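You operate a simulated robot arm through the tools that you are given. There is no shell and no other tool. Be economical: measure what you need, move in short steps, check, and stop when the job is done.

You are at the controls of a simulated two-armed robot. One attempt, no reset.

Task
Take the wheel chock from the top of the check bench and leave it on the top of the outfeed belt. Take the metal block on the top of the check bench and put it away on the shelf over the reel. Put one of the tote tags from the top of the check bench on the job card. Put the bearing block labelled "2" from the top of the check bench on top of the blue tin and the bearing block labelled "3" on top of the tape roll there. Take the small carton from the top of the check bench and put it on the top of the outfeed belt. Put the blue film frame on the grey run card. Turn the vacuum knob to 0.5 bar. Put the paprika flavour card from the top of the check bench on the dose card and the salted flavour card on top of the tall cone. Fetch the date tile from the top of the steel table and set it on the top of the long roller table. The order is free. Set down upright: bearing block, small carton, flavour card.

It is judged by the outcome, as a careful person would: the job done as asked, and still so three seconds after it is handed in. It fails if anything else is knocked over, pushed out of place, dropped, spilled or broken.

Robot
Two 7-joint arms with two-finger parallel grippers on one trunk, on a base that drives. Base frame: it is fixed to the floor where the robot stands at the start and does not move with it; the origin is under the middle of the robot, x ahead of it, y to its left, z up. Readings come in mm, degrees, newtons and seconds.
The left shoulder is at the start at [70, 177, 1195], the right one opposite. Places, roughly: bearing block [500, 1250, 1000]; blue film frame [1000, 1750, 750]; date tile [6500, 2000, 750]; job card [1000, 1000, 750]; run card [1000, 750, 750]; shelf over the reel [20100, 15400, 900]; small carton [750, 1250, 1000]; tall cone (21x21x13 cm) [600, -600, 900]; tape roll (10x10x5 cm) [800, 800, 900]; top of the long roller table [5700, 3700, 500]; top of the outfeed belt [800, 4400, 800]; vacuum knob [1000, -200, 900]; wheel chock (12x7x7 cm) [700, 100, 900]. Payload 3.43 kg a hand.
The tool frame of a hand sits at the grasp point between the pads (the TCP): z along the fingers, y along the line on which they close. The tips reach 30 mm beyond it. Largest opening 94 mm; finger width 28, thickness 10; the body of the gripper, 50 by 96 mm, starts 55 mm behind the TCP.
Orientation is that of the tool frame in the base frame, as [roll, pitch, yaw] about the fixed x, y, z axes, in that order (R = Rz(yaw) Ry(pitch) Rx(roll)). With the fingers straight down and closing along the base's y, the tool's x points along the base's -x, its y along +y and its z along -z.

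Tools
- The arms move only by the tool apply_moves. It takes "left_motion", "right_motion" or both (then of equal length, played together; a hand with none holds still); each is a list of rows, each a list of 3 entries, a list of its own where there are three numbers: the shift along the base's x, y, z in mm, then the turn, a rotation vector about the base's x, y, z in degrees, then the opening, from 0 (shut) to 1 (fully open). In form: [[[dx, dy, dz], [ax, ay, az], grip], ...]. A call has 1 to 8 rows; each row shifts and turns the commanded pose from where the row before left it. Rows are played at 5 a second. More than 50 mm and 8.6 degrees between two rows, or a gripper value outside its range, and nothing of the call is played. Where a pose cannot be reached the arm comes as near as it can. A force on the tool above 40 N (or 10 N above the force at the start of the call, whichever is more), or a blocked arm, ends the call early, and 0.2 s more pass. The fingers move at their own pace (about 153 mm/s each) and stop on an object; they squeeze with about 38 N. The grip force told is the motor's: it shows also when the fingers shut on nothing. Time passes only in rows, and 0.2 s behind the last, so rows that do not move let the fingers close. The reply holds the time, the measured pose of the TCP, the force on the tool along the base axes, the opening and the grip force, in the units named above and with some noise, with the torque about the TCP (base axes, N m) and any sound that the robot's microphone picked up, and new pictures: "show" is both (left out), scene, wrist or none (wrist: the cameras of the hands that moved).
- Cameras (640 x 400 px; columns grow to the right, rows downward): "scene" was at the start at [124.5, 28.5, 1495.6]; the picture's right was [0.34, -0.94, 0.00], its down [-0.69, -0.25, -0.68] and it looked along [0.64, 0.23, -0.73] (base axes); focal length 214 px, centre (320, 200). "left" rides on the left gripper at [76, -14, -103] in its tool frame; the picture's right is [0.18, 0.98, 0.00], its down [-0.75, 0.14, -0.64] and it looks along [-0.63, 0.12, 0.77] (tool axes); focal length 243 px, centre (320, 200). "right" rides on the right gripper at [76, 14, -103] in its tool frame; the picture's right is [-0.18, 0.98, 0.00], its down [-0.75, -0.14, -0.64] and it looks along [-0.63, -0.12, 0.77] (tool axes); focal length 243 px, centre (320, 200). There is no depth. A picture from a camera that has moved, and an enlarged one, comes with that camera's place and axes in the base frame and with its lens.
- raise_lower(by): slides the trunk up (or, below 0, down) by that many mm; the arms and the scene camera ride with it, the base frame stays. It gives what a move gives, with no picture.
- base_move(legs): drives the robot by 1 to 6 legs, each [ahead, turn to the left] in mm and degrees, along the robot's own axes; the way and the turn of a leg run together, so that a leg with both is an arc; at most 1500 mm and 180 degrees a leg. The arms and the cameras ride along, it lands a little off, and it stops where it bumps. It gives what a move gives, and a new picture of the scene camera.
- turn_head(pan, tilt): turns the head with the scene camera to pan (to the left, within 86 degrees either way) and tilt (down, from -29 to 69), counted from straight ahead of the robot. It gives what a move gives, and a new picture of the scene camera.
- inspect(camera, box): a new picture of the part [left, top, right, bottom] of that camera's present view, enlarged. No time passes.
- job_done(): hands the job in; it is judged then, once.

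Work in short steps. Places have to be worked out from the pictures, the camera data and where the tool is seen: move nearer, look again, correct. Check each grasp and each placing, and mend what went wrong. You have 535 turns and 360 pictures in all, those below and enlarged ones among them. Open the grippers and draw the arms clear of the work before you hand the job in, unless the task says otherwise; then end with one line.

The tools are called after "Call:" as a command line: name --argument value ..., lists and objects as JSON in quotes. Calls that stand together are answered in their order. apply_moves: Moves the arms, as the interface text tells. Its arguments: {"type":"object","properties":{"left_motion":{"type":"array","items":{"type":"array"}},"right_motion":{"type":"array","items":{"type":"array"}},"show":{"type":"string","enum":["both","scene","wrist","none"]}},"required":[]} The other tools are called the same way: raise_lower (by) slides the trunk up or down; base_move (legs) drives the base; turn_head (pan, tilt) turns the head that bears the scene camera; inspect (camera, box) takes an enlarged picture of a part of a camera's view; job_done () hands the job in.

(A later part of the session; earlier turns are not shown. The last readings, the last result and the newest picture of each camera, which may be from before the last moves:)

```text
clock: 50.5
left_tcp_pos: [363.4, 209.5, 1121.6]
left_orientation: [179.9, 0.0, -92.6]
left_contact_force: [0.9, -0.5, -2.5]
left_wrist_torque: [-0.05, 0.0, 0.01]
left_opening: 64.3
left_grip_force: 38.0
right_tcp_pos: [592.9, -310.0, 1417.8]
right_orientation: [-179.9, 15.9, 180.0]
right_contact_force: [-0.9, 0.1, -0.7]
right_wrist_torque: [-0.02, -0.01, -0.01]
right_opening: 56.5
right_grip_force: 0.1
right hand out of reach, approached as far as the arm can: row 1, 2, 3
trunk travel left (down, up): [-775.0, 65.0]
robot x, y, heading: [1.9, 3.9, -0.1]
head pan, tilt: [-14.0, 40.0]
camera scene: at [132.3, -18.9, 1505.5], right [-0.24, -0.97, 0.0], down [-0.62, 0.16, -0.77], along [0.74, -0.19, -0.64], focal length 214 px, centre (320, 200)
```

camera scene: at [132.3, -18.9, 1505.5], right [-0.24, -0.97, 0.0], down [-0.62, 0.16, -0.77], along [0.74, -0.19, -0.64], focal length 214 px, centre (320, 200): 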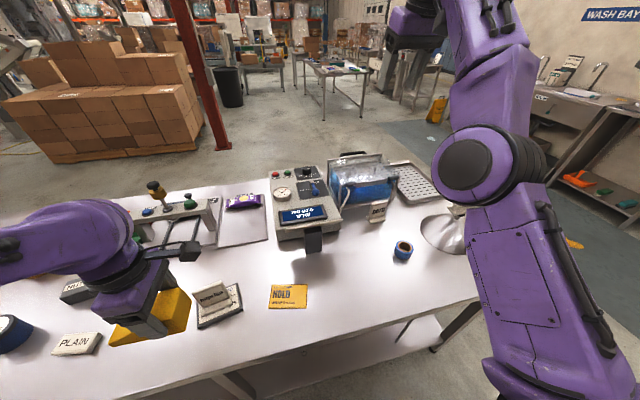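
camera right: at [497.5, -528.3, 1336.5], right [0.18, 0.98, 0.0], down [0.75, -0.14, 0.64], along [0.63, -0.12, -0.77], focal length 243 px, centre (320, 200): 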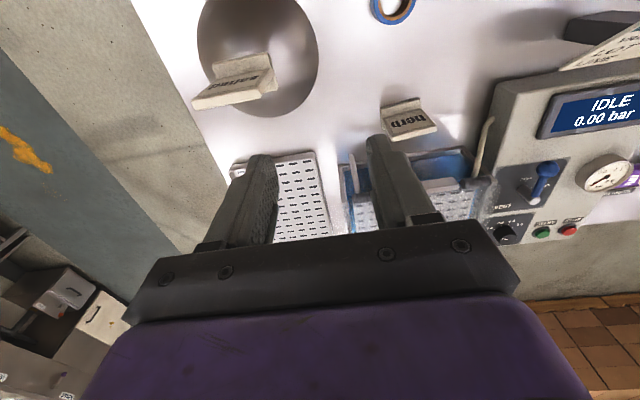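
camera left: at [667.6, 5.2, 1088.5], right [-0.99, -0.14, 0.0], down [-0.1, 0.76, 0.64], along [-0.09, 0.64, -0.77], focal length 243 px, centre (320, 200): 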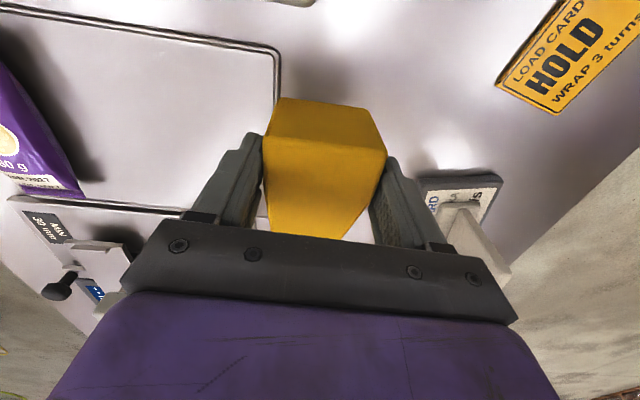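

Now a mix of upward-tangential with a real inward component.

Call:
apply_moves --right_motion '[[[-45, 5, 12], [0, 0, 0], 0.6], [[-45, 5, 12], [0, 0, 0], 0.6], [[-45, 5, 5], [0, 0, 0], 0.6], [[-45, 5, 0], [0, 0, 0], 0.6]]' --show "none"

```text
clock: 51.5
left_tcp_pos: [367.2, 207.4, 1122.4]
left_orientation: [179.8, 0.2, -92.7]
left_contact_force: [0.0, 0.2, -3.4]
left_wrist_torque: [-0.06, 0.02, 0.0]
left_opening: 64.4
left_grip_force: 37.8
right_tcp_pos: [435.3, -295.8, 1461.6]
right_orientation: [179.8, 15.8, 179.7]
right_contact_force: [-0.1, -0.3, -0.4]
right_wrist_torque: [-0.02, 0.03, 0.03]
right_opening: 56.8
right_grip_force: 0.1
right hand out of reach, approached as far as the arm can: row 1
trunk travel left (down, up): [-775.0, 65.0]
robot x, y, heading: [2.7, -0.7, -0.0]
head pan, tilt: [-14.0, 40.0]
```

It's free again. I bring the right hand down and level; lesson: stay off the reach boundary.

Call:
apply_moves --right_motion '[[[-20, 0, -40], [0, 0, 0], 0.6], [[-20, 5, -40], [0, 0, 0], 0.6], [[-10, 10, -40], [0, 8, 0], 0.6], [[0, 10, -45], [0, 8, 0], 0.6], [[0, 10, -45], [0, 0, 0], 0.6], [[0, 10, -45], [0, 0, 0], 0.6], [[0, 0, -45], [0, 0, 0], 0.6]]' --show "scene"

```text
clock: 53.1
left_tcp_pos: [363.5, 209.1, 1121.3]
left_orientation: [179.8, 0.1, -92.7]
left_contact_force: [0.2, 0.1, -3.2]
left_wrist_torque: [-0.05, 0.02, -0.02]
left_opening: 63.9
left_grip_force: 37.8
right_tcp_pos: [382.4, -248.2, 1160.4]
right_orientation: [179.9, -0.2, -179.9]
right_contact_force: [0.6, 0.2, 0.2]
right_wrist_torque: [0.02, -0.01, -0.01]
right_opening: 56.3
right_grip_force: 0.1
trunk travel left (down, up): [-775.0, 65.0]
robot x, y, heading: [1.4, -0.9, 0.0]
head pan, tilt: [-14.0, 40.0]
camera scene: at [133.3, -19.6, 1505.4], right [-0.24, -0.97, 0.0], down [-0.62, 0.16, -0.77], along [0.74, -0.19, -0.64], focal length 214 px, centre (320, 200)
```

scene: 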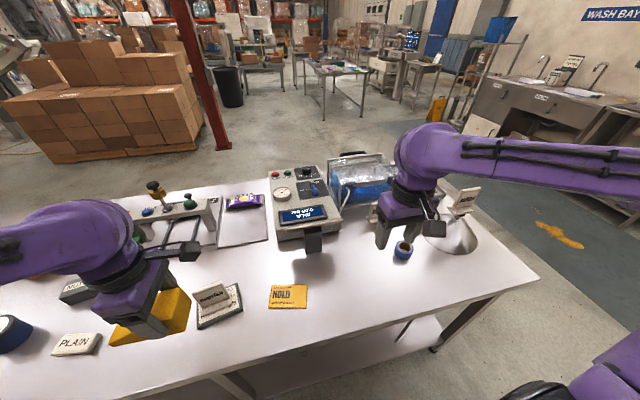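

Now I check the surroundings to both sides before driving.

Call:
turn_head --pan 86 --tilt 15

Call:
turn_head --pan -86 --tilt 25

```text
clock: 54.9
left_tcp_pos: [363.8, 209.8, 1122.2]
left_orientation: [179.9, 0.0, -92.7]
left_contact_force: [0.1, -0.6, -2.6]
left_wrist_torque: [-0.08, 0.0, -0.01]
left_opening: 64.4
left_grip_force: 37.5
right_tcp_pos: [382.0, -247.0, 1163.1]
right_orientation: [-180.0, -0.1, -179.9]
right_contact_force: [-0.2, -0.6, 0.1]
right_wrist_torque: [0.02, -0.01, 0.0]
right_opening: 56.2
right_grip_force: 0.1
trunk travel left (down, up): [-775.0, 65.0]
robot x, y, heading: [2.7, 2.2, 0.2]
head pan, tilt: [85.9, 15.0]
camera scene: at [56.5, 94.4, 1545.0], right [1.0, -0.07, 0.0], down [-0.02, -0.26, -0.97], along [0.07, 0.96, -0.26], focal length 214 px, centre (320, 200)
```

scene: 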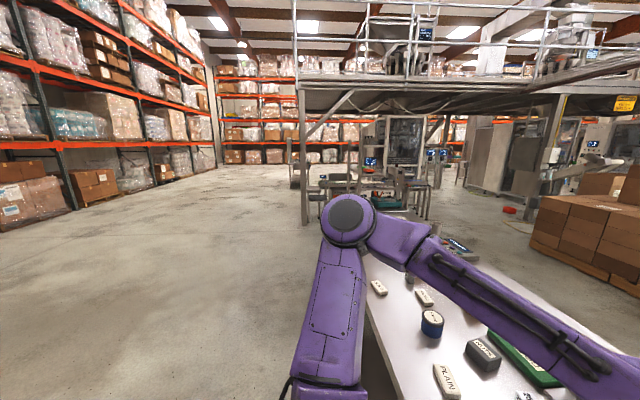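

```text
clock: 57.5
left_tcp_pos: [364.9, 209.0, 1123.2]
left_orientation: [-180.0, 0.1, -92.7]
left_contact_force: [-0.7, 0.2, -3.1]
left_wrist_torque: [-0.02, 0.01, -0.01]
left_opening: 64.2
left_grip_force: 37.8
right_tcp_pos: [381.6, -247.1, 1162.5]
right_orientation: [179.9, -0.1, 179.9]
right_contact_force: [-1.3, 0.4, -0.6]
right_wrist_torque: [0.0, -0.01, 0.01]
right_opening: 56.6
right_grip_force: 0.1
trunk travel left (down, up): [-775.0, 65.0]
robot x, y, heading: [-0.5, 1.6, 0.1]
head pan, tilt: [-85.9, 25.0]
camera scene: at [56.3, -90.6, 1528.8], right [-1.0, -0.07, 0.0], down [-0.03, 0.42, -0.91], along [0.06, -0.9, -0.42], focal length 214 px, centre (320, 200)
```

scene: 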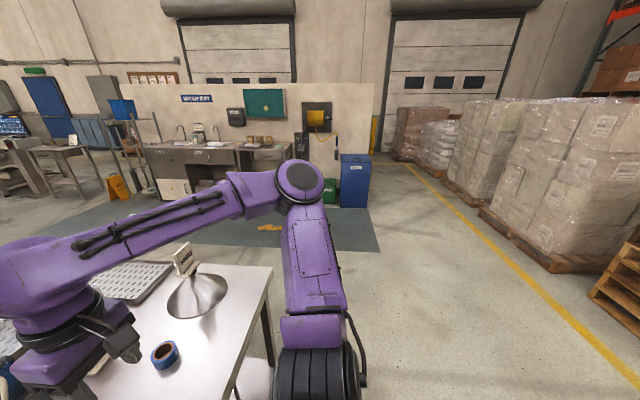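

The floor behind-left looks clear. I back off, turn left, drive along the bench and face it again near its left part.

Call:
base_move --legs '[[-400, 0], [0, 90], [1100, 0]]'

Call:
turn_head --pan 0 --tilt 20

```text
clock: 69.0
left_tcp_pos: [-610.5, 1451.9, 1121.9]
left_orientation: [180.0, 0.1, -2.6]
left_contact_force: [-0.1, 0.8, -2.3]
left_wrist_torque: [0.02, -0.08, -0.01]
left_opening: 64.2
left_grip_force: 37.7
right_tcp_pos: [-153.0, 1469.9, 1163.2]
right_orientation: [-179.9, -0.1, -89.9]
right_contact_force: [0.3, 0.0, 0.0]
right_wrist_torque: [0.02, 0.03, 0.01]
right_opening: 56.2
right_grip_force: 0.1
trunk travel left (down, up): [-775.0, 65.0]
robot x, y, heading: [-401.7, 1088.1, 90.1]
head pan, tilt: [-85.9, 25.0]
camera scene: at [-308.9, 1146.9, 1528.9], right [0.07, -1.0, 0.0], down [-0.42, -0.03, -0.91], along [0.9, 0.07, -0.42], focal length 214 px, centre (320, 200)
```

scene: 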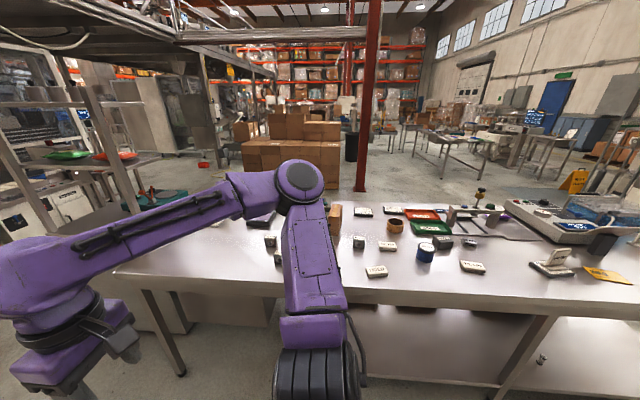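

```text
clock: 70.6
left_tcp_pos: [-609.4, 1452.9, 1122.9]
left_orientation: [-180.0, 0.1, -2.7]
left_contact_force: [0.1, 0.0, -2.6]
left_wrist_torque: [0.03, -0.08, -0.02]
left_opening: 63.9
left_grip_force: 38.2
right_tcp_pos: [-152.5, 1471.0, 1162.1]
right_orientation: [-180.0, -0.1, -89.9]
right_contact_force: [0.0, 0.1, 0.8]
right_wrist_torque: [0.02, -0.01, 0.0]
right_opening: 56.4
right_grip_force: 0.1
trunk travel left (down, up): [-775.0, 65.0]
robot x, y, heading: [-398.1, 1088.4, 90.1]
head pan, tilt: [0.0, 20.0]
camera scene: at [-400.8, 1233.7, 1536.9], right [1.0, 0.0, 0.0], down [0.0, -0.34, -0.94], along [0.0, 0.94, -0.34], focal length 214 px, centre (320, 200)
```

scene: 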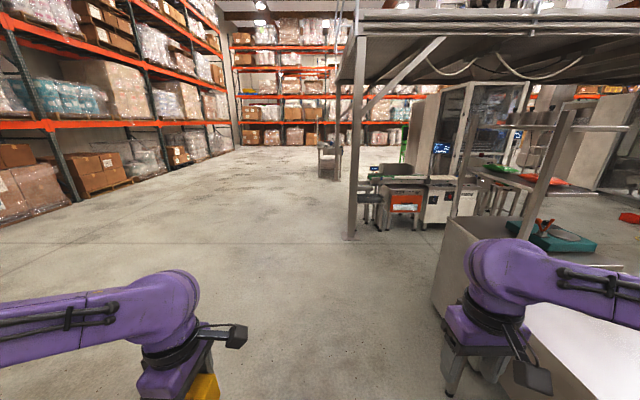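

I turn to face the bench and come up to it.

Call:
base_move --legs '[[0, -90], [400, 0]]'

Call:
turn_head --pan 0 --tilt 48

```text
clock: 76.9
left_tcp_pos: [362.8, 1295.8, 1121.7]
left_orientation: [179.9, 0.1, -93.0]
left_contact_force: [-0.2, -0.6, -2.5]
left_wrist_torque: [-0.09, 0.01, -0.01]
left_opening: 64.1
left_grip_force: 37.8
right_tcp_pos: [380.5, 840.9, 1162.5]
right_orientation: [180.0, -0.2, 179.8]
right_contact_force: [0.2, 0.7, -1.0]
right_wrist_torque: [0.02, -0.01, 0.0]
right_opening: 56.5
right_grip_force: 0.0
trunk travel left (down, up): [-775.0, 65.0]
robot x, y, heading: [3.5, 1086.9, -0.1]
head pan, tilt: [0.0, 20.0]
camera scene: at [141.7, 1089.3, 1537.0], right [0.0, -1.0, 0.0], down [-0.34, 0.0, -0.94], along [0.94, 0.0, -0.34], focal length 214 px, centre (320, 200)
```

scene: 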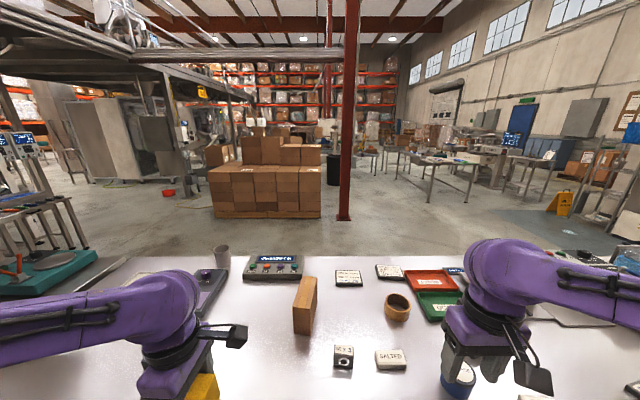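

```text
clock: 77.8
left_tcp_pos: [364.4, 1296.4, 1122.6]
left_orientation: [-180.0, 0.1, -93.0]
left_contact_force: [0.5, 0.1, -2.8]
left_wrist_torque: [-0.05, -0.02, 0.0]
left_opening: 64.1
left_grip_force: 38.3
right_tcp_pos: [380.3, 840.5, 1161.8]
right_orientation: [-180.0, -0.1, 179.7]
right_contact_force: [0.1, -0.7, 0.0]
right_wrist_torque: [-0.01, -0.02, 0.06]
right_opening: 56.2
right_grip_force: 0.0
trunk travel left (down, up): [-775.0, 65.0]
robot x, y, heading: [-2.5, 1089.1, -0.0]
head pan, tilt: [0.0, 48.0]
camera scene: at [128.4, 1089.3, 1494.1], right [0.0, -1.0, 0.0], down [-0.74, 0.0, -0.67], along [0.67, 0.0, -0.74], focal length 214 px, centre (320, 200)
```

scene: 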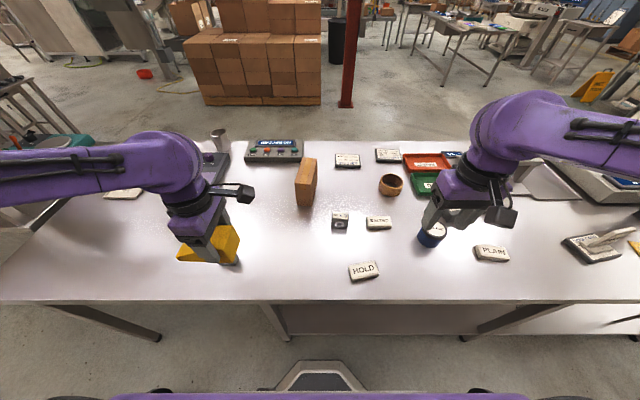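

Call:
inspect --camera "scene" --box '[200, 130, 360, 250]'

Call:
inspect --camera "scene" --box '[320, 135, 480, 255]'

Call:
inspect --camera "scene" --box '[40, 130, 260, 290]'

```text
3.33 times, centred on (280, 190) of scene
camera zoom: at [128.4, 1089.3, 1494.1], right [0.0, -1.0, 0.0], down [-0.74, 0.0, -0.67], along [0.67, 0.0, -0.74], focal length 715 px, centre (453, 233)
```

zoom: 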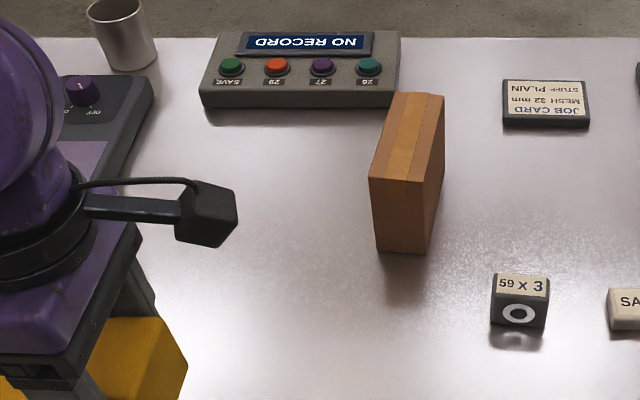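

```text
3.33 times, centred on (400, 195) of scene
camera zoom: at [128.4, 1089.3, 1494.1], right [0.0, -1.0, 0.0], down [-0.74, 0.0, -0.67], along [0.67, 0.0, -0.74], focal length 715 px, centre (53, 217)
```

zoom: 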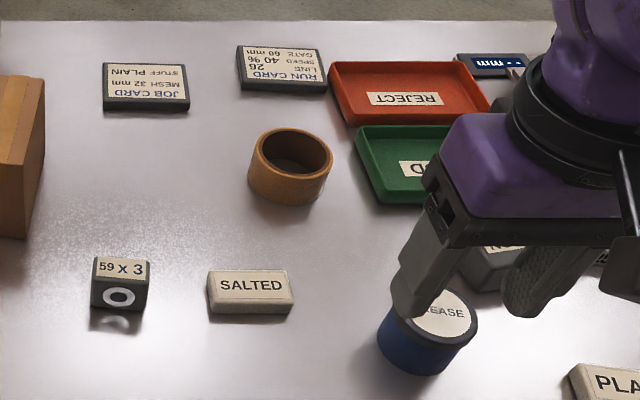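

```text
2.50 times, centred on (150, 210) of scene
camera zoom: at [128.4, 1089.3, 1494.1], right [0.0, -1.0, 0.0], down [-0.74, 0.0, -0.67], along [0.67, 0.0, -0.74], focal length 536 px, centre (745, 175)
```

zoom: 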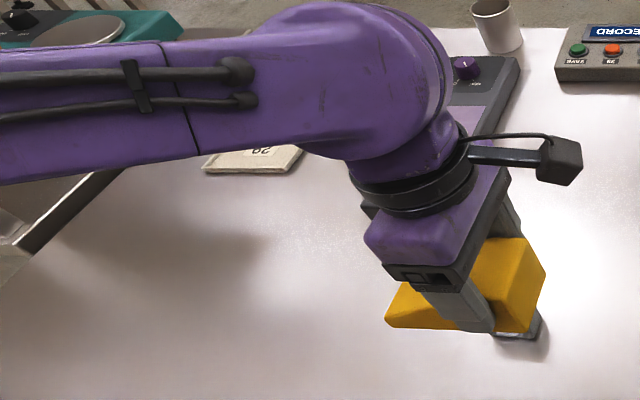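

The job card reads "STUFF PLAIN", so the PLAIN tag is the one to use. The carton stands near [740, 1146] (145×58×113). I move forward 80 mm so that the right hand can reach it.

Call:
base_move --legs '[[80, 0]]'

```text
clock: 78.9
left_tcp_pos: [440.8, 1294.7, 1124.4]
left_orientation: [-179.9, 0.1, -93.0]
left_contact_force: [-1.4, -0.3, -3.1]
left_wrist_torque: [-0.08, 0.0, 0.0]
left_opening: 64.3
left_grip_force: 38.3
right_tcp_pos: [454.3, 839.6, 1164.3]
right_orientation: [-180.0, 0.1, 179.8]
right_contact_force: [-0.6, -0.9, 0.8]
right_wrist_torque: [-0.01, 0.0, 0.01]
right_opening: 56.5
right_grip_force: 0.1
trunk travel left (down, up): [-775.0, 65.0]
robot x, y, heading: [78.3, 1086.1, -0.2]
head pan, tilt: [0.0, 48.0]
camera scene: at [202.4, 1089.0, 1494.6], right [0.0, -1.0, 0.0], down [-0.74, 0.0, -0.67], along [0.67, 0.0, -0.74], focal length 214 px, centre (320, 200)
```

scene: 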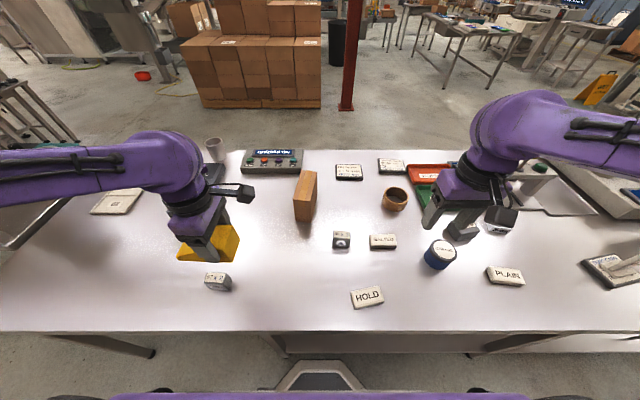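

I bring the right hand above the carton.

Call:
apply_moves --right_motion '[[[30, 36, -6], [0, 0, 0], 1], [[30, 36, -6], [0, 0, 0], 1], [[30, 36, -6], [0, 0, 0], 1], [[30, 36, -6], [0, 0, 0], 1], [[30, 36, -6], [0, 0, 0], 1], [[30, 36, -6], [0, 0, 0], 1], [[30, 36, -6], [0, 0, 0], 1], [[20, 36, -6], [0, 0, 0], 1]]'

```text
clock: 80.7
left_tcp_pos: [445.2, 1298.8, 1120.7]
left_orientation: [179.9, -0.1, -93.0]
left_contact_force: [0.5, 0.2, -4.3]
left_wrist_torque: [-0.06, 0.02, 0.02]
left_opening: 64.0
left_grip_force: 38.2
right_tcp_pos: [690.6, 1130.0, 1113.1]
right_orientation: [-179.9, -0.3, 179.8]
right_contact_force: [0.8, 0.8, 0.2]
right_wrist_torque: [-0.02, 0.03, 0.01]
right_opening: 94.1
right_grip_force: 0.0
trunk travel left (down, up): [-775.0, 65.0]
robot x, y, heading: [78.7, 1087.0, -0.2]
head pan, tilt: [0.0, 48.0]
camera scene: at [209.9, 1091.4, 1493.9], right [0.0, -1.0, 0.0], down [-0.74, 0.0, -0.67], along [0.67, 0.0, -0.74], focal length 214 px, centre (320, 200)
camera right: at [615.9, 1143.6, 1214.7], right [0.19, 0.98, 0.0], down [0.76, -0.14, 0.64], along [0.63, -0.12, -0.77], focal length 243 px, centre (320, 200)
```

scene: 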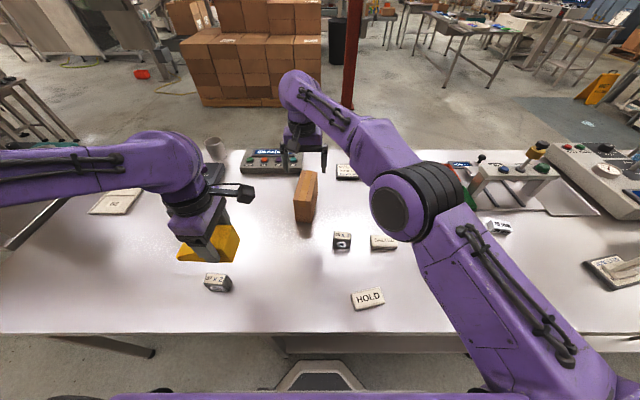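
right: 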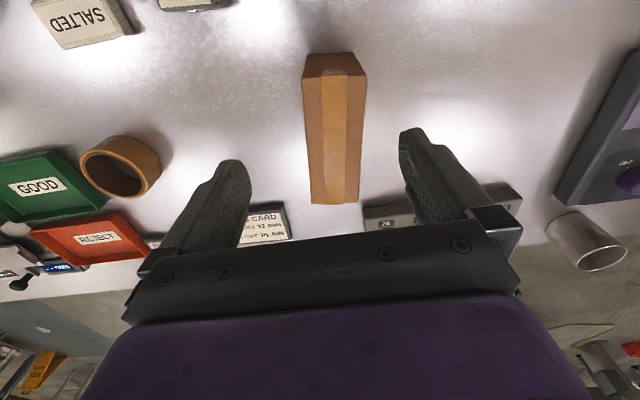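

The carton axis runs from [669,1147] to [816,1124] (yaw ≈ −9°). I align and descend partly.

Call:
apply_moves --right_motion '[[[15, 4, -20], [0, 0, -4.5], 1], [[14, 4, -30], [0, 0, -4.4], 1], [[0, 0, -40], [0, 0, 0], 1], [[0, 0, 0], [0, 0, 0], 1]]'

```text
clock: 81.7
left_tcp_pos: [444.0, 1296.3, 1122.4]
left_orientation: [-180.0, 0.0, -92.9]
left_contact_force: [0.4, 0.0, -2.4]
left_wrist_torque: [-0.03, 0.01, 0.01]
left_opening: 64.2
left_grip_force: 38.0
right_tcp_pos: [709.0, 1115.5, 1027.5]
right_orientation: [179.9, -0.1, 170.8]
right_contact_force: [0.0, 0.4, -0.4]
right_wrist_torque: [-0.01, -0.02, 0.02]
right_opening: 94.0
right_grip_force: 0.0
right hand out of reach, approached as far as the arm can: row 1, 2
trunk travel left (down, up): [-775.0, 65.0]
robot x, y, heading: [82.9, 1090.0, -0.2]
head pan, tilt: [0.0, 48.0]
camera scene: at [208.0, 1089.2, 1494.0], right [0.0, -1.0, 0.0], down [-0.74, 0.0, -0.67], along [0.67, 0.0, -0.74], focal length 214 px, centre (320, 200)
camera right: at [637.8, 1141.4, 1130.0], right [0.34, 0.94, 0.0], down [0.72, -0.26, 0.64], along [0.6, -0.22, -0.77], focal length 243 px, centre (320, 200)
```

scene: 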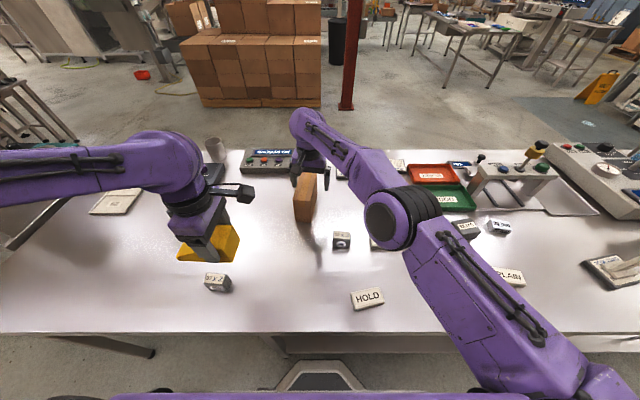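
right: 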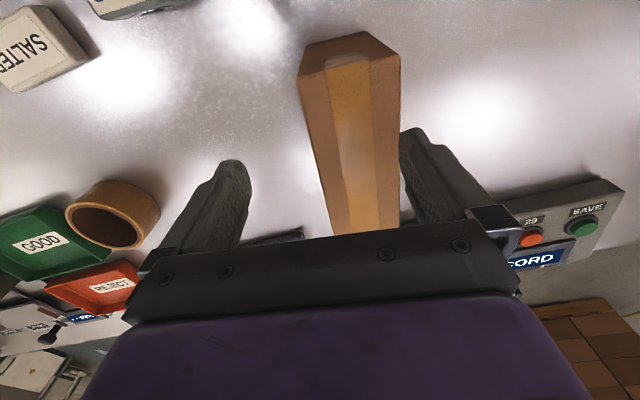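

The right hand is at its limit here. I pull back and turn the base 15° to the left to bring the right shoulder nearer.

Call:
apply_moves --right_motion '[[[-30, -10, 10], [0, 0, 0], 1], [[-35, -20, 25], [0, 0, 0], 1], [[-35, -20, 25], [0, 0, 0], 1]]' --show "none"

Call:
base_move --legs '[[0, 15]]'

```text
clock: 82.5
left_tcp_pos: [442.1, 1294.7, 1122.5]
left_orientation: [-179.9, 0.0, -93.1]
left_contact_force: [-0.4, -0.6, -3.5]
left_wrist_torque: [-0.04, -0.02, 0.01]
left_opening: 64.0
left_grip_force: 38.3
right_tcp_pos: [607.5, 1067.1, 1090.3]
right_orientation: [179.9, 0.0, 170.9]
right_contact_force: [0.2, 0.2, 1.0]
right_wrist_torque: [0.0, -0.03, -0.01]
right_opening: 93.9
right_grip_force: 0.1
trunk travel left (down, up): [-775.0, 65.0]
robot x, y, heading: [80.2, 1086.8, -0.1]
head pan, tilt: [0.0, 48.0]
```

```text
clock: 83.8
left_tcp_pos: [377.6, 1383.5, 1122.3]
left_orientation: [179.9, 0.1, -78.0]
left_contact_force: [0.0, -0.5, -3.0]
left_wrist_torque: [-0.06, -0.01, -0.01]
left_opening: 64.0
left_grip_force: 38.2
right_tcp_pos: [597.7, 1203.6, 1088.9]
right_orientation: [179.9, -0.1, -174.1]
right_contact_force: [-0.4, 0.1, 0.2]
right_wrist_torque: [-0.02, 0.02, 0.01]
right_opening: 94.0
right_grip_force: 0.0
trunk travel left (down, up): [-775.0, 65.0]
robot x, y, heading: [80.6, 1087.1, 14.6]
head pan, tilt: [0.0, 48.0]
camera scene: at [204.0, 1121.9, 1494.0], right [0.25, -0.97, 0.0], down [-0.72, -0.19, -0.67], along [0.65, 0.17, -0.74], focal length 214 px, centre (320, 200)
```

scene: 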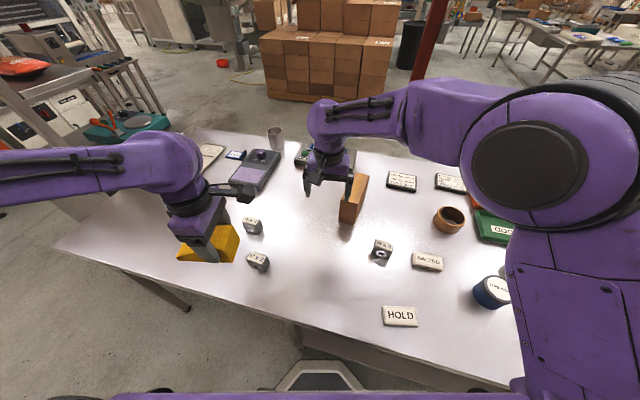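

I align with the carton and go above its middle.

Call:
apply_moves --right_motion '[[[40, -21, 0], [0, 0, -7.4], 1], [[40, -21, 0], [0, 0, -7.4], 1], [[38, -22, 0], [0, 0, 0], 1], [[0, 0, -40], [0, 0, 0], 1], [[0, 0, 0], [0, 0, 0], 1]]'

```text
clock: 85.0
left_tcp_pos: [376.8, 1383.7, 1123.4]
left_orientation: [179.9, 0.1, -78.0]
left_contact_force: [-0.3, 0.1, -3.2]
left_wrist_torque: [-0.03, -0.03, 0.01]
left_opening: 63.9
left_grip_force: 37.9
right_tcp_pos: [714.9, 1139.2, 1047.7]
right_orientation: [180.0, -0.1, 171.1]
right_contact_force: [0.7, -0.3, 0.3]
right_wrist_torque: [0.03, -0.01, 0.03]
right_opening: 94.1
right_grip_force: 0.1
trunk travel left (down, up): [-775.0, 65.0]
robot x, y, heading: [76.8, 1091.7, 15.0]
head pan, tilt: [0.0, 48.0]
camera scene: at [203.0, 1122.7, 1494.1], right [0.25, -0.97, 0.0], down [-0.72, -0.19, -0.67], along [0.65, 0.17, -0.74], focal length 214 px, centre (320, 200)
camera right: at [643.2, 1163.7, 1150.5], right [0.33, 0.94, 0.0], down [0.72, -0.26, 0.64], along [0.6, -0.21, -0.77], focal length 243 px, centre (320, 200)
```

scene: 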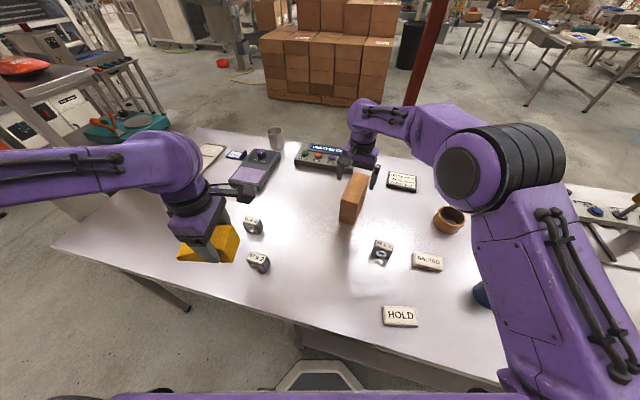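
right: 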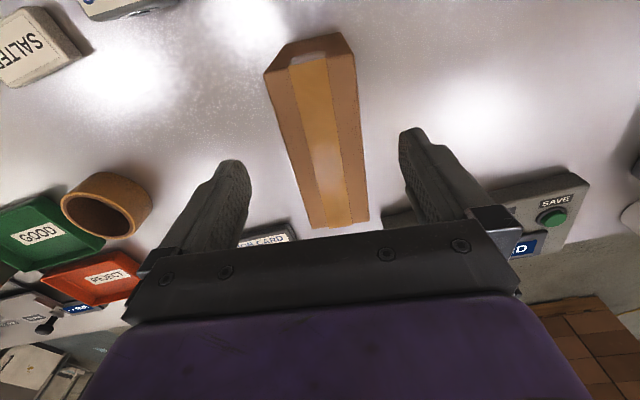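

Aligned. I descend around the carton and close.

Call:
apply_moves --right_motion '[[[0, 0, -36], [0, 0, 0], 1], [[0, 0, -36], [0, 0, 0], 1], [[0, 0, -33], [0, 0, 0], 1], [[0, 0, 0], [0, 0, 0], 0], [[0, 0, 0], [0, 0, 0], 0], [[0, 0, 0], [0, 0, 0], 0]]'

```text
clock: 86.4
left_tcp_pos: [378.5, 1383.6, 1122.9]
left_orientation: [180.0, 0.1, -78.0]
left_contact_force: [0.2, -0.5, -2.6]
left_wrist_torque: [-0.06, 0.01, -0.01]
left_opening: 64.2
left_grip_force: 38.5
right_tcp_pos: [716.4, 1139.7, 943.2]
right_orientation: [179.9, -0.1, 171.0]
right_contact_force: [1.8, -0.3, -0.3]
right_wrist_torque: [-0.08, -0.33, 0.14]
right_opening: 64.3
right_grip_force: 38.0
trunk travel left (down, up): [-775.0, 65.0]
robot x, y, heading: [78.6, 1089.6, 14.6]
head pan, tilt: [0.0, 48.0]
camera scene: at [204.1, 1122.8, 1493.9], right [0.25, -0.97, 0.0], down [-0.72, -0.19, -0.67], along [0.65, 0.17, -0.74], focal length 214 px, centre (320, 200)
camera right: at [644.0, 1164.1, 1045.0], right [0.33, 0.94, 0.0], down [0.72, -0.26, 0.64], along [0.6, -0.21, -0.77], focal length 243 px, centre (320, 200)
```

scene: 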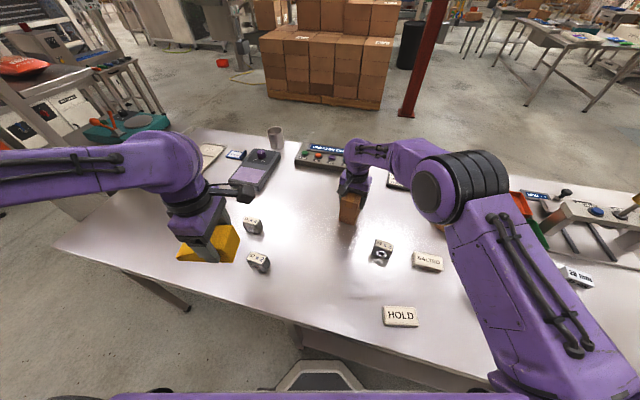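
right: 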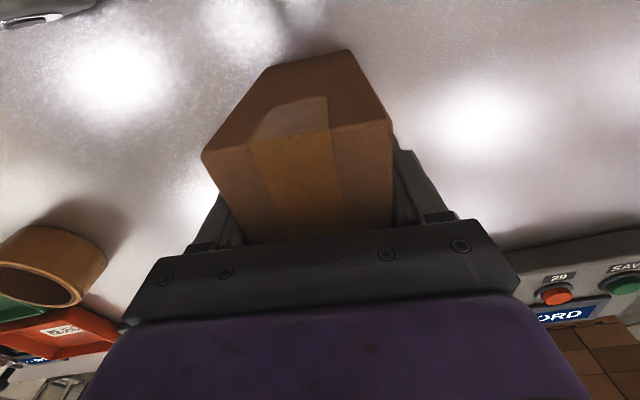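

Gripped, 64 mm wide. I lift gently while drawing back.

Call:
apply_moves --right_motion '[[[0, 0, 15], [0, 0, 0], 0], [[-5, 0, 25], [0, 0, 0], 0], [[-15, 0, 35], [0, 0, 0], 0], [[-25, 0, 35], [0, 0, 0], 0], [[-30, -10, 35], [0, 0, 0], 0], [[-30, -10, 30], [0, 0, 0], 0], [[-35, -15, 15], [0, 0, 0], 0], [[-40, -15, 0], [0, 0, 0], 0]]'

```text
clock: 88.2
left_tcp_pos: [376.3, 1382.7, 1123.9]
left_orientation: [-179.9, 0.0, -78.0]
left_contact_force: [-1.0, 0.7, -2.6]
left_wrist_torque: [-0.1, -0.06, 0.01]
left_opening: 64.0
left_grip_force: 37.1
right_tcp_pos: [531.9, 1089.0, 1134.5]
right_orientation: [179.9, 0.0, 171.1]
right_contact_force: [-0.1, -0.2, -4.5]
right_wrist_torque: [0.03, 0.1, -0.02]
right_opening: 64.3
right_grip_force: 38.3
trunk travel left (down, up): [-775.0, 65.0]
robot x, y, heading: [80.4, 1088.2, 14.8]
head pan, tilt: [0.0, 48.0]
camera scene: at [201.4, 1121.2, 1494.2], right [0.25, -0.97, 0.0], down [-0.72, -0.19, -0.67], along [0.65, 0.17, -0.74], focal length 214 px, centre (320, 200)
camera right: at [461.1, 1113.3, 1237.0], right [0.33, 0.94, 0.0], down [0.72, -0.26, 0.64], along [0.61, -0.21, -0.77], focal length 243 px, centre (320, 200)
```

scene: 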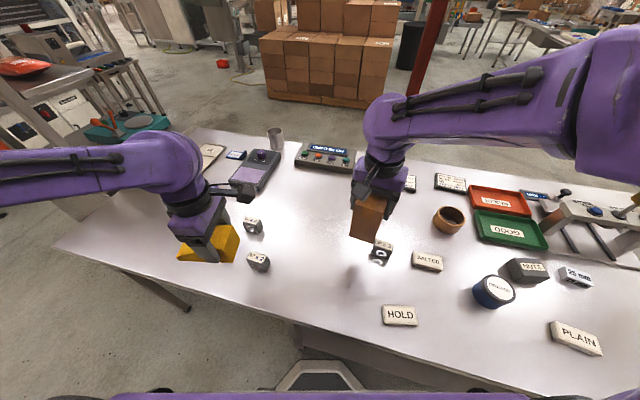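
right: 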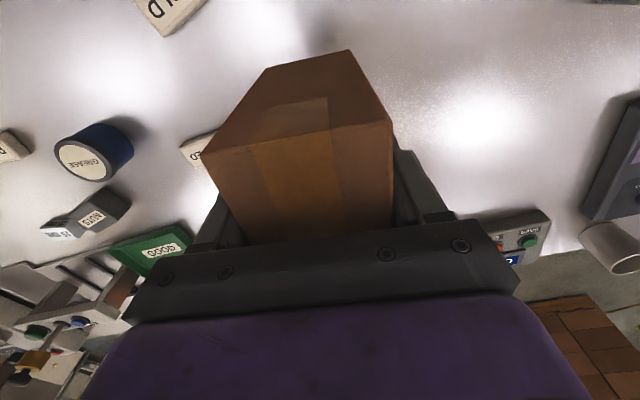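

Secure. I tuck the carton nearer, back off and drive toward the outfeed belt, looking on the way.

Call:
apply_moves --right_motion '[[[-40, -20, 0], [0, 0, 0], 0], [[-40, -20, 0], [0, 0, 0], 0], [[-20, -20, 0], [0, 0, 0], 0]]' --show "none"

Call:
base_move --legs '[[-400, 0], [0, 75], [1000, 0]]'

Call:
turn_head --pan -25 --tilt 15

```text
clock: 89.0
left_tcp_pos: [378.3, 1383.8, 1122.7]
left_orientation: [179.9, 0.1, -77.9]
left_contact_force: [0.8, -0.9, -3.5]
left_wrist_torque: [-0.06, -0.02, -0.01]
left_opening: 64.2
left_grip_force: 37.7
right_tcp_pos: [436.5, 1030.2, 1132.1]
right_orientation: [180.0, -0.1, 171.0]
right_contact_force: [0.8, 1.0, -4.4]
right_wrist_torque: [0.02, 0.09, 0.02]
right_opening: 64.2
right_grip_force: 37.9
trunk travel left (down, up): [-775.0, 65.0]
robot x, y, heading: [76.5, 1085.4, 14.8]
head pan, tilt: [0.0, 48.0]
```

```text
clock: 99.5
left_tcp_pos: [-511.6, 2361.0, 1122.9]
left_orientation: [180.0, 0.0, -3.0]
left_contact_force: [0.0, 0.3, -3.2]
left_wrist_torque: [0.01, -0.11, 0.0]
left_opening: 64.0
left_grip_force: 37.9
right_tcp_pos: [-153.8, 2323.0, 1133.5]
right_orientation: [-180.0, -0.2, -114.0]
right_contact_force: [0.0, -0.3, -4.5]
right_wrist_torque: [-0.08, 0.01, -0.02]
right_opening: 64.1
right_grip_force: 37.9
trunk travel left (down, up): [-775.0, 65.0]
robot x, y, heading: [-298.8, 1994.3, 89.7]
head pan, tilt: [0.0, 48.0]
camera scene: at [-303.5, 2124.9, 1494.0], right [1.0, -0.01, 0.0], down [0.0, -0.74, -0.67], along [0.0, 0.67, -0.74], focal length 214 px, centre (320, 200)
```

scene: 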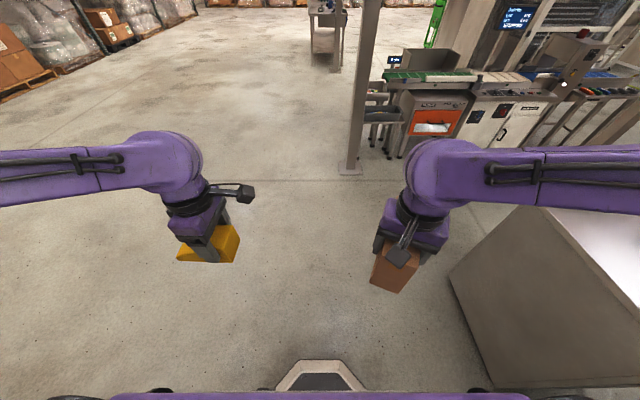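

```text
clock: 100.5
left_tcp_pos: [-510.9, 2359.4, 1123.0]
left_orientation: [179.8, 0.1, -3.0]
left_contact_force: [1.0, 0.5, -2.7]
left_wrist_torque: [-0.02, -0.07, 0.02]
left_opening: 63.8
left_grip_force: 38.3
right_tcp_pos: [-153.9, 2322.8, 1133.1]
right_orientation: [180.0, -0.1, -114.0]
right_contact_force: [-0.3, 0.1, -5.2]
right_wrist_torque: [-0.09, 0.06, 0.02]
right_opening: 64.2
right_grip_force: 38.1
trunk travel left (down, up): [-775.0, 65.0]
robot x, y, heading: [-301.3, 1996.3, 89.9]
head pan, tilt: [-25.0, 15.0]
camera scene: at [-264.2, 2131.0, 1544.9], right [0.9, -0.43, 0.0], down [-0.11, -0.24, -0.97], along [0.41, 0.87, -0.26], focal length 214 px, centre (320, 200)
```

scene: 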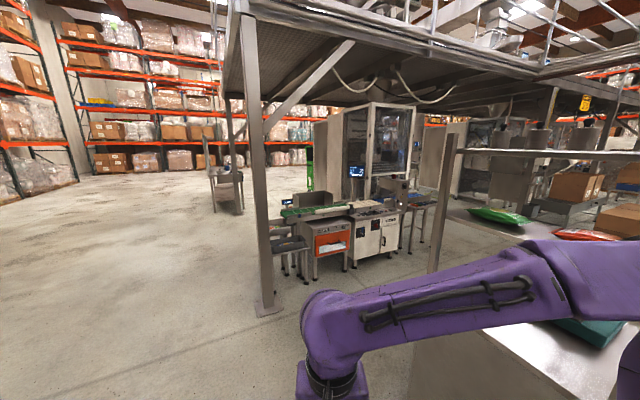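

Call:
inspect --camera "scene" --box '[250, 160, 470, 310]'

```text
2.67 times, centred on (360, 235) of scene
camera zoom: at [-264.2, 2131.0, 1544.9], right [0.9, -0.43, 0.0], down [-0.11, -0.24, -0.97], along [0.41, 0.87, -0.26], focal length 572 px, centre (213, 107)
```

zoom: 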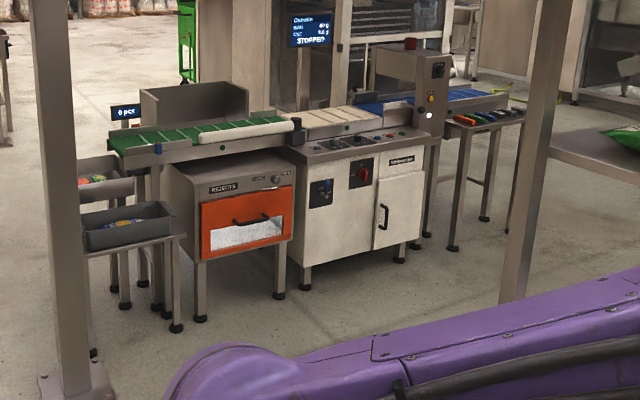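

The green belt is the outfeed belt (≈x 340–1130, front edge y ≈ 4180). I drive up past the side table, then swing in between the columns.

Call:
base_move --legs '[[1300, 0], [0, -74]]'

Call:
turn_head --pan 0 --tilt 30

```text
clock: 110.2
left_tcp_pos: [-4.9, 3585.7, 1122.7]
left_orientation: [179.9, 0.2, -77.0]
left_contact_force: [0.6, 0.9, -2.8]
left_wrist_torque: [-0.08, 0.01, 0.01]
left_opening: 64.0
left_grip_force: 38.0
right_tcp_pos: [58.6, 3232.8, 1132.8]
right_orientation: [-179.9, -0.1, 172.1]
right_contact_force: [0.1, 0.3, -5.4]
right_wrist_torque: [0.03, 0.13, 0.01]
right_opening: 64.3
right_grip_force: 38.1
trunk travel left (down, up): [-775.0, 65.0]
robot x, y, heading: [-300.0, 3283.3, 15.9]
head pan, tilt: [-25.0, 15.0]
camera scene: at [-158.8, 3284.5, 1545.0], right [-0.16, -0.99, 0.0], down [-0.26, 0.04, -0.97], along [0.95, -0.16, -0.26], focal length 214 px, centre (320, 200)
```

scene: 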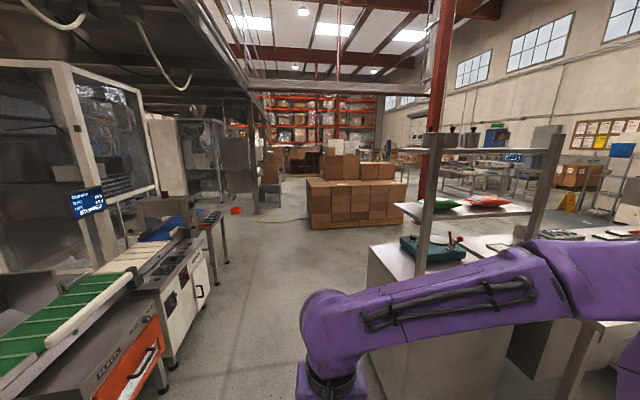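

```text
clock: 111.1
left_tcp_pos: [-4.9, 3585.2, 1121.9]
left_orientation: [179.9, 0.0, -77.0]
left_contact_force: [0.6, -0.1, -2.5]
left_wrist_torque: [-0.05, 0.02, -0.02]
left_opening: 64.1
left_grip_force: 38.5
right_tcp_pos: [58.3, 3232.3, 1133.4]
right_orientation: [180.0, 0.0, 172.1]
right_contact_force: [0.3, 0.8, -3.6]
right_wrist_torque: [-0.01, 0.11, 0.02]
right_opening: 64.3
right_grip_force: 37.8
trunk travel left (down, up): [-775.0, 65.0]
robot x, y, heading: [-301.2, 3285.5, 15.8]
head pan, tilt: [0.0, 30.0]
camera scene: at [-163.9, 3323.7, 1520.8], right [0.27, -0.96, 0.0], down [-0.48, -0.14, -0.87], along [0.83, 0.23, -0.5], focal length 214 px, centre (320, 200)
```

scene: 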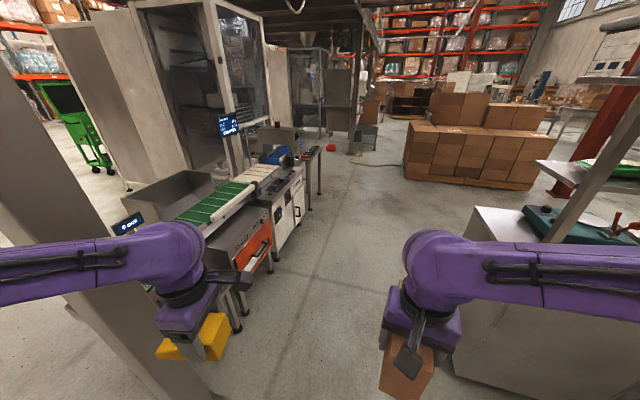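

The left elbow would pass near the column on a diagonal, so I drive straight along +x at y≈3290 and then face the belt.

Call:
base_move --legs '[[0, -16], [1050, 0]]'

Call:
base_move --legs '[[0, 90]]'

```text
clock: 117.4
left_tcp_pos: [1113.8, 3480.8, 1123.1]
left_orientation: [179.9, 0.2, -93.5]
left_contact_force: [-0.2, -0.2, -3.2]
left_wrist_torque: [-0.05, -0.03, 0.0]
left_opening: 64.0
left_grip_force: 38.6
right_tcp_pos: [1075.9, 3125.2, 1132.2]
right_orientation: [180.0, -0.1, 155.7]
right_contact_force: [0.3, -0.6, -3.3]
right_wrist_torque: [0.05, 0.08, 0.01]
right_opening: 64.0
right_grip_force: 37.1
trunk travel left (down, up): [-775.0, 65.0]
robot x, y, heading: [748.8, 3277.1, -0.6]
head pan, tilt: [0.0, 30.0]
camera scene: at [888.5, 3275.7, 1520.8], right [-0.01, -1.0, 0.0], down [-0.5, 0.01, -0.87], along [0.87, -0.01, -0.5], focal length 214 px, centre (320, 200)
```

scene: 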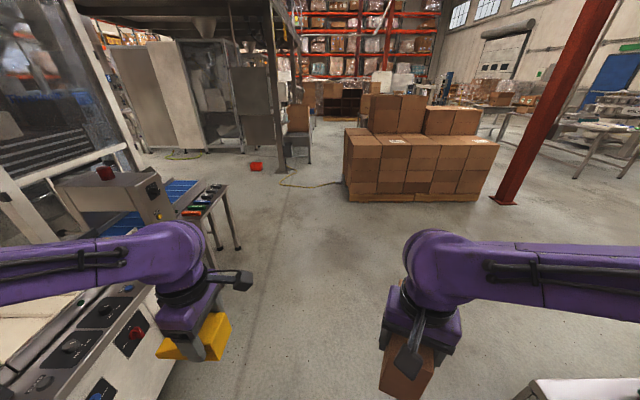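

```text
clock: 121.7
left_tcp_pos: [538.8, 3640.5, 1122.6]
left_orientation: [179.9, 0.2, -2.7]
left_contact_force: [0.0, 0.1, -3.3]
left_wrist_torque: [0.01, -0.08, 0.01]
left_opening: 64.1
left_grip_force: 38.1
right_tcp_pos: [895.2, 3604.9, 1132.9]
right_orientation: [-179.9, -0.2, -113.7]
right_contact_force: [-0.3, -0.4, -5.1]
right_wrist_torque: [-0.11, 0.05, 0.03]
right_opening: 64.1
right_grip_force: 37.7
trunk travel left (down, up): [-775.0, 65.0]
robot x, y, heading: [751.4, 3278.7, 90.0]
head pan, tilt: [0.0, 30.0]
camera scene: at [747.8, 3418.5, 1520.8], right [1.0, 0.0, 0.0], down [0.0, -0.5, -0.87], along [0.0, 0.87, -0.5], focal length 214 px, centre (320, 200)
```

scene: 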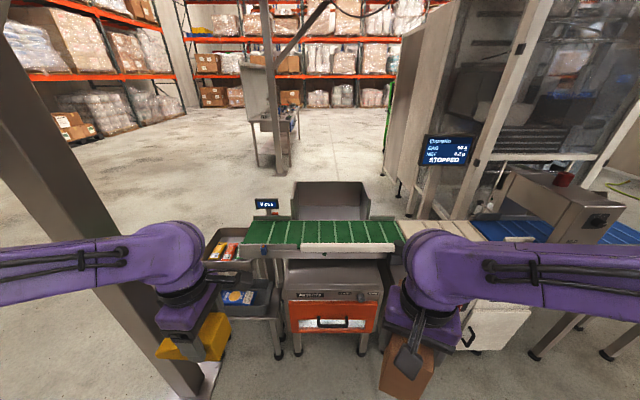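

The belt lies ahead. I go forward 450 mm and look closely at its surface.

Call:
base_move --legs '[[450, 0]]'

Call:
turn_head --pan 0 --tilt 50

Call:
inspect --camera "scene" --box '[210, 140, 430, 290]'

```text
clock: 124.4
left_tcp_pos: [537.6, 4090.4, 1123.0]
left_orientation: [-180.0, 0.0, -2.6]
left_contact_force: [-0.6, 0.0, -2.6]
left_wrist_torque: [0.04, -0.1, 0.01]
left_opening: 64.2
left_grip_force: 38.0
right_tcp_pos: [893.0, 4056.9, 1133.4]
right_orientation: [-179.9, -0.1, -113.5]
right_contact_force: [-0.9, -0.1, -4.7]
right_wrist_torque: [-0.1, 0.03, -0.02]
right_opening: 64.3
right_grip_force: 37.7
trunk travel left (down, up): [-775.0, 65.0]
robot x, y, heading: [746.3, 3727.8, 89.8]
head pan, tilt: [0.0, 30.0]
camera scene: at [746.8, 3870.0, 1520.9], right [1.0, 0.0, 0.0], down [0.0, -0.5, -0.87], along [0.0, 0.87, -0.5], focal length 214 px, centre (320, 200)
```

scene: 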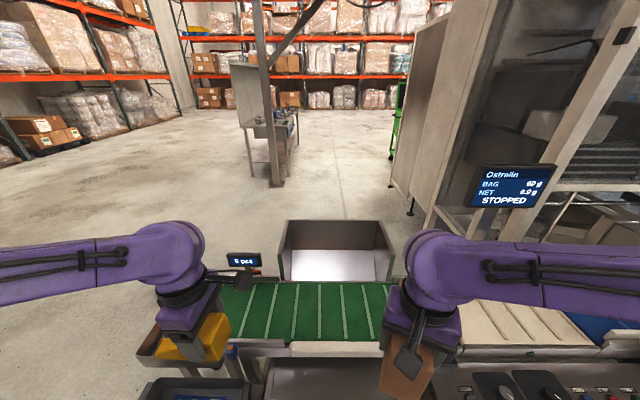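

```text
clock: 125.2
left_tcp_pos: [537.3, 4092.6, 1122.3]
left_orientation: [180.0, 0.1, -2.6]
left_contact_force: [0.1, 0.0, -3.2]
left_wrist_torque: [-0.03, -0.06, 0.01]
left_opening: 64.4
left_grip_force: 37.9
right_tcp_pos: [894.2, 4058.9, 1132.7]
right_orientation: [-179.9, -0.2, -113.4]
right_contact_force: [-0.3, -0.2, -4.2]
right_wrist_torque: [-0.13, 0.05, -0.01]
right_opening: 64.3
right_grip_force: 37.8
trunk travel left (down, up): [-775.0, 65.0]
robot x, y, heading: [747.1, 3731.2, 90.2]
head pan, tilt: [0.0, 50.0]
camera scene: at [746.8, 3858.2, 1491.3], right [1.0, 0.0, 0.0], down [0.0, -0.77, -0.64], along [0.0, 0.64, -0.77], focal length 214 px, centre (320, 200)
```

scene: 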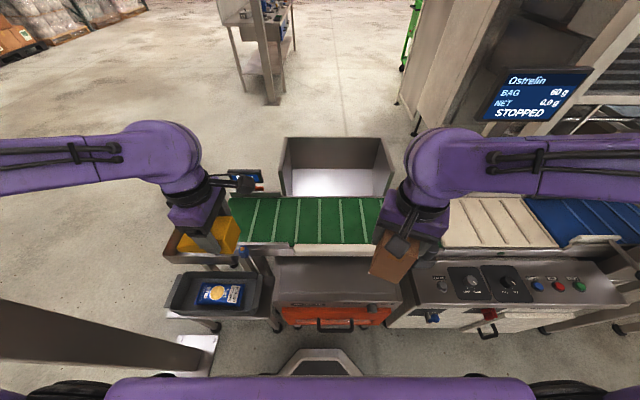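

```text
2.67 times, centred on (320, 215) of scene
camera zoom: at [746.8, 3858.2, 1491.3], right [1.0, 0.0, 0.0], down [0.0, -0.77, -0.64], along [0.0, 0.64, -0.77], focal length 572 px, centre (320, 160)
```

zoom: 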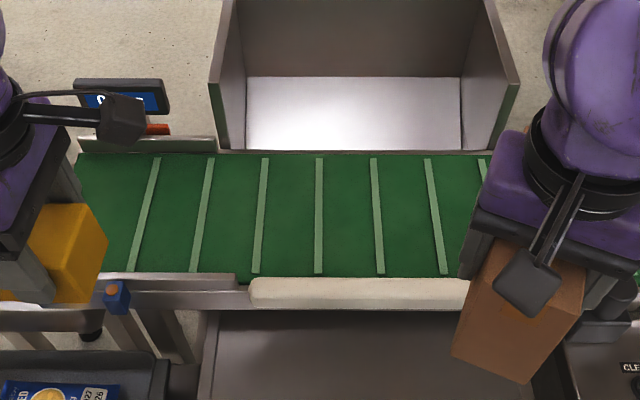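

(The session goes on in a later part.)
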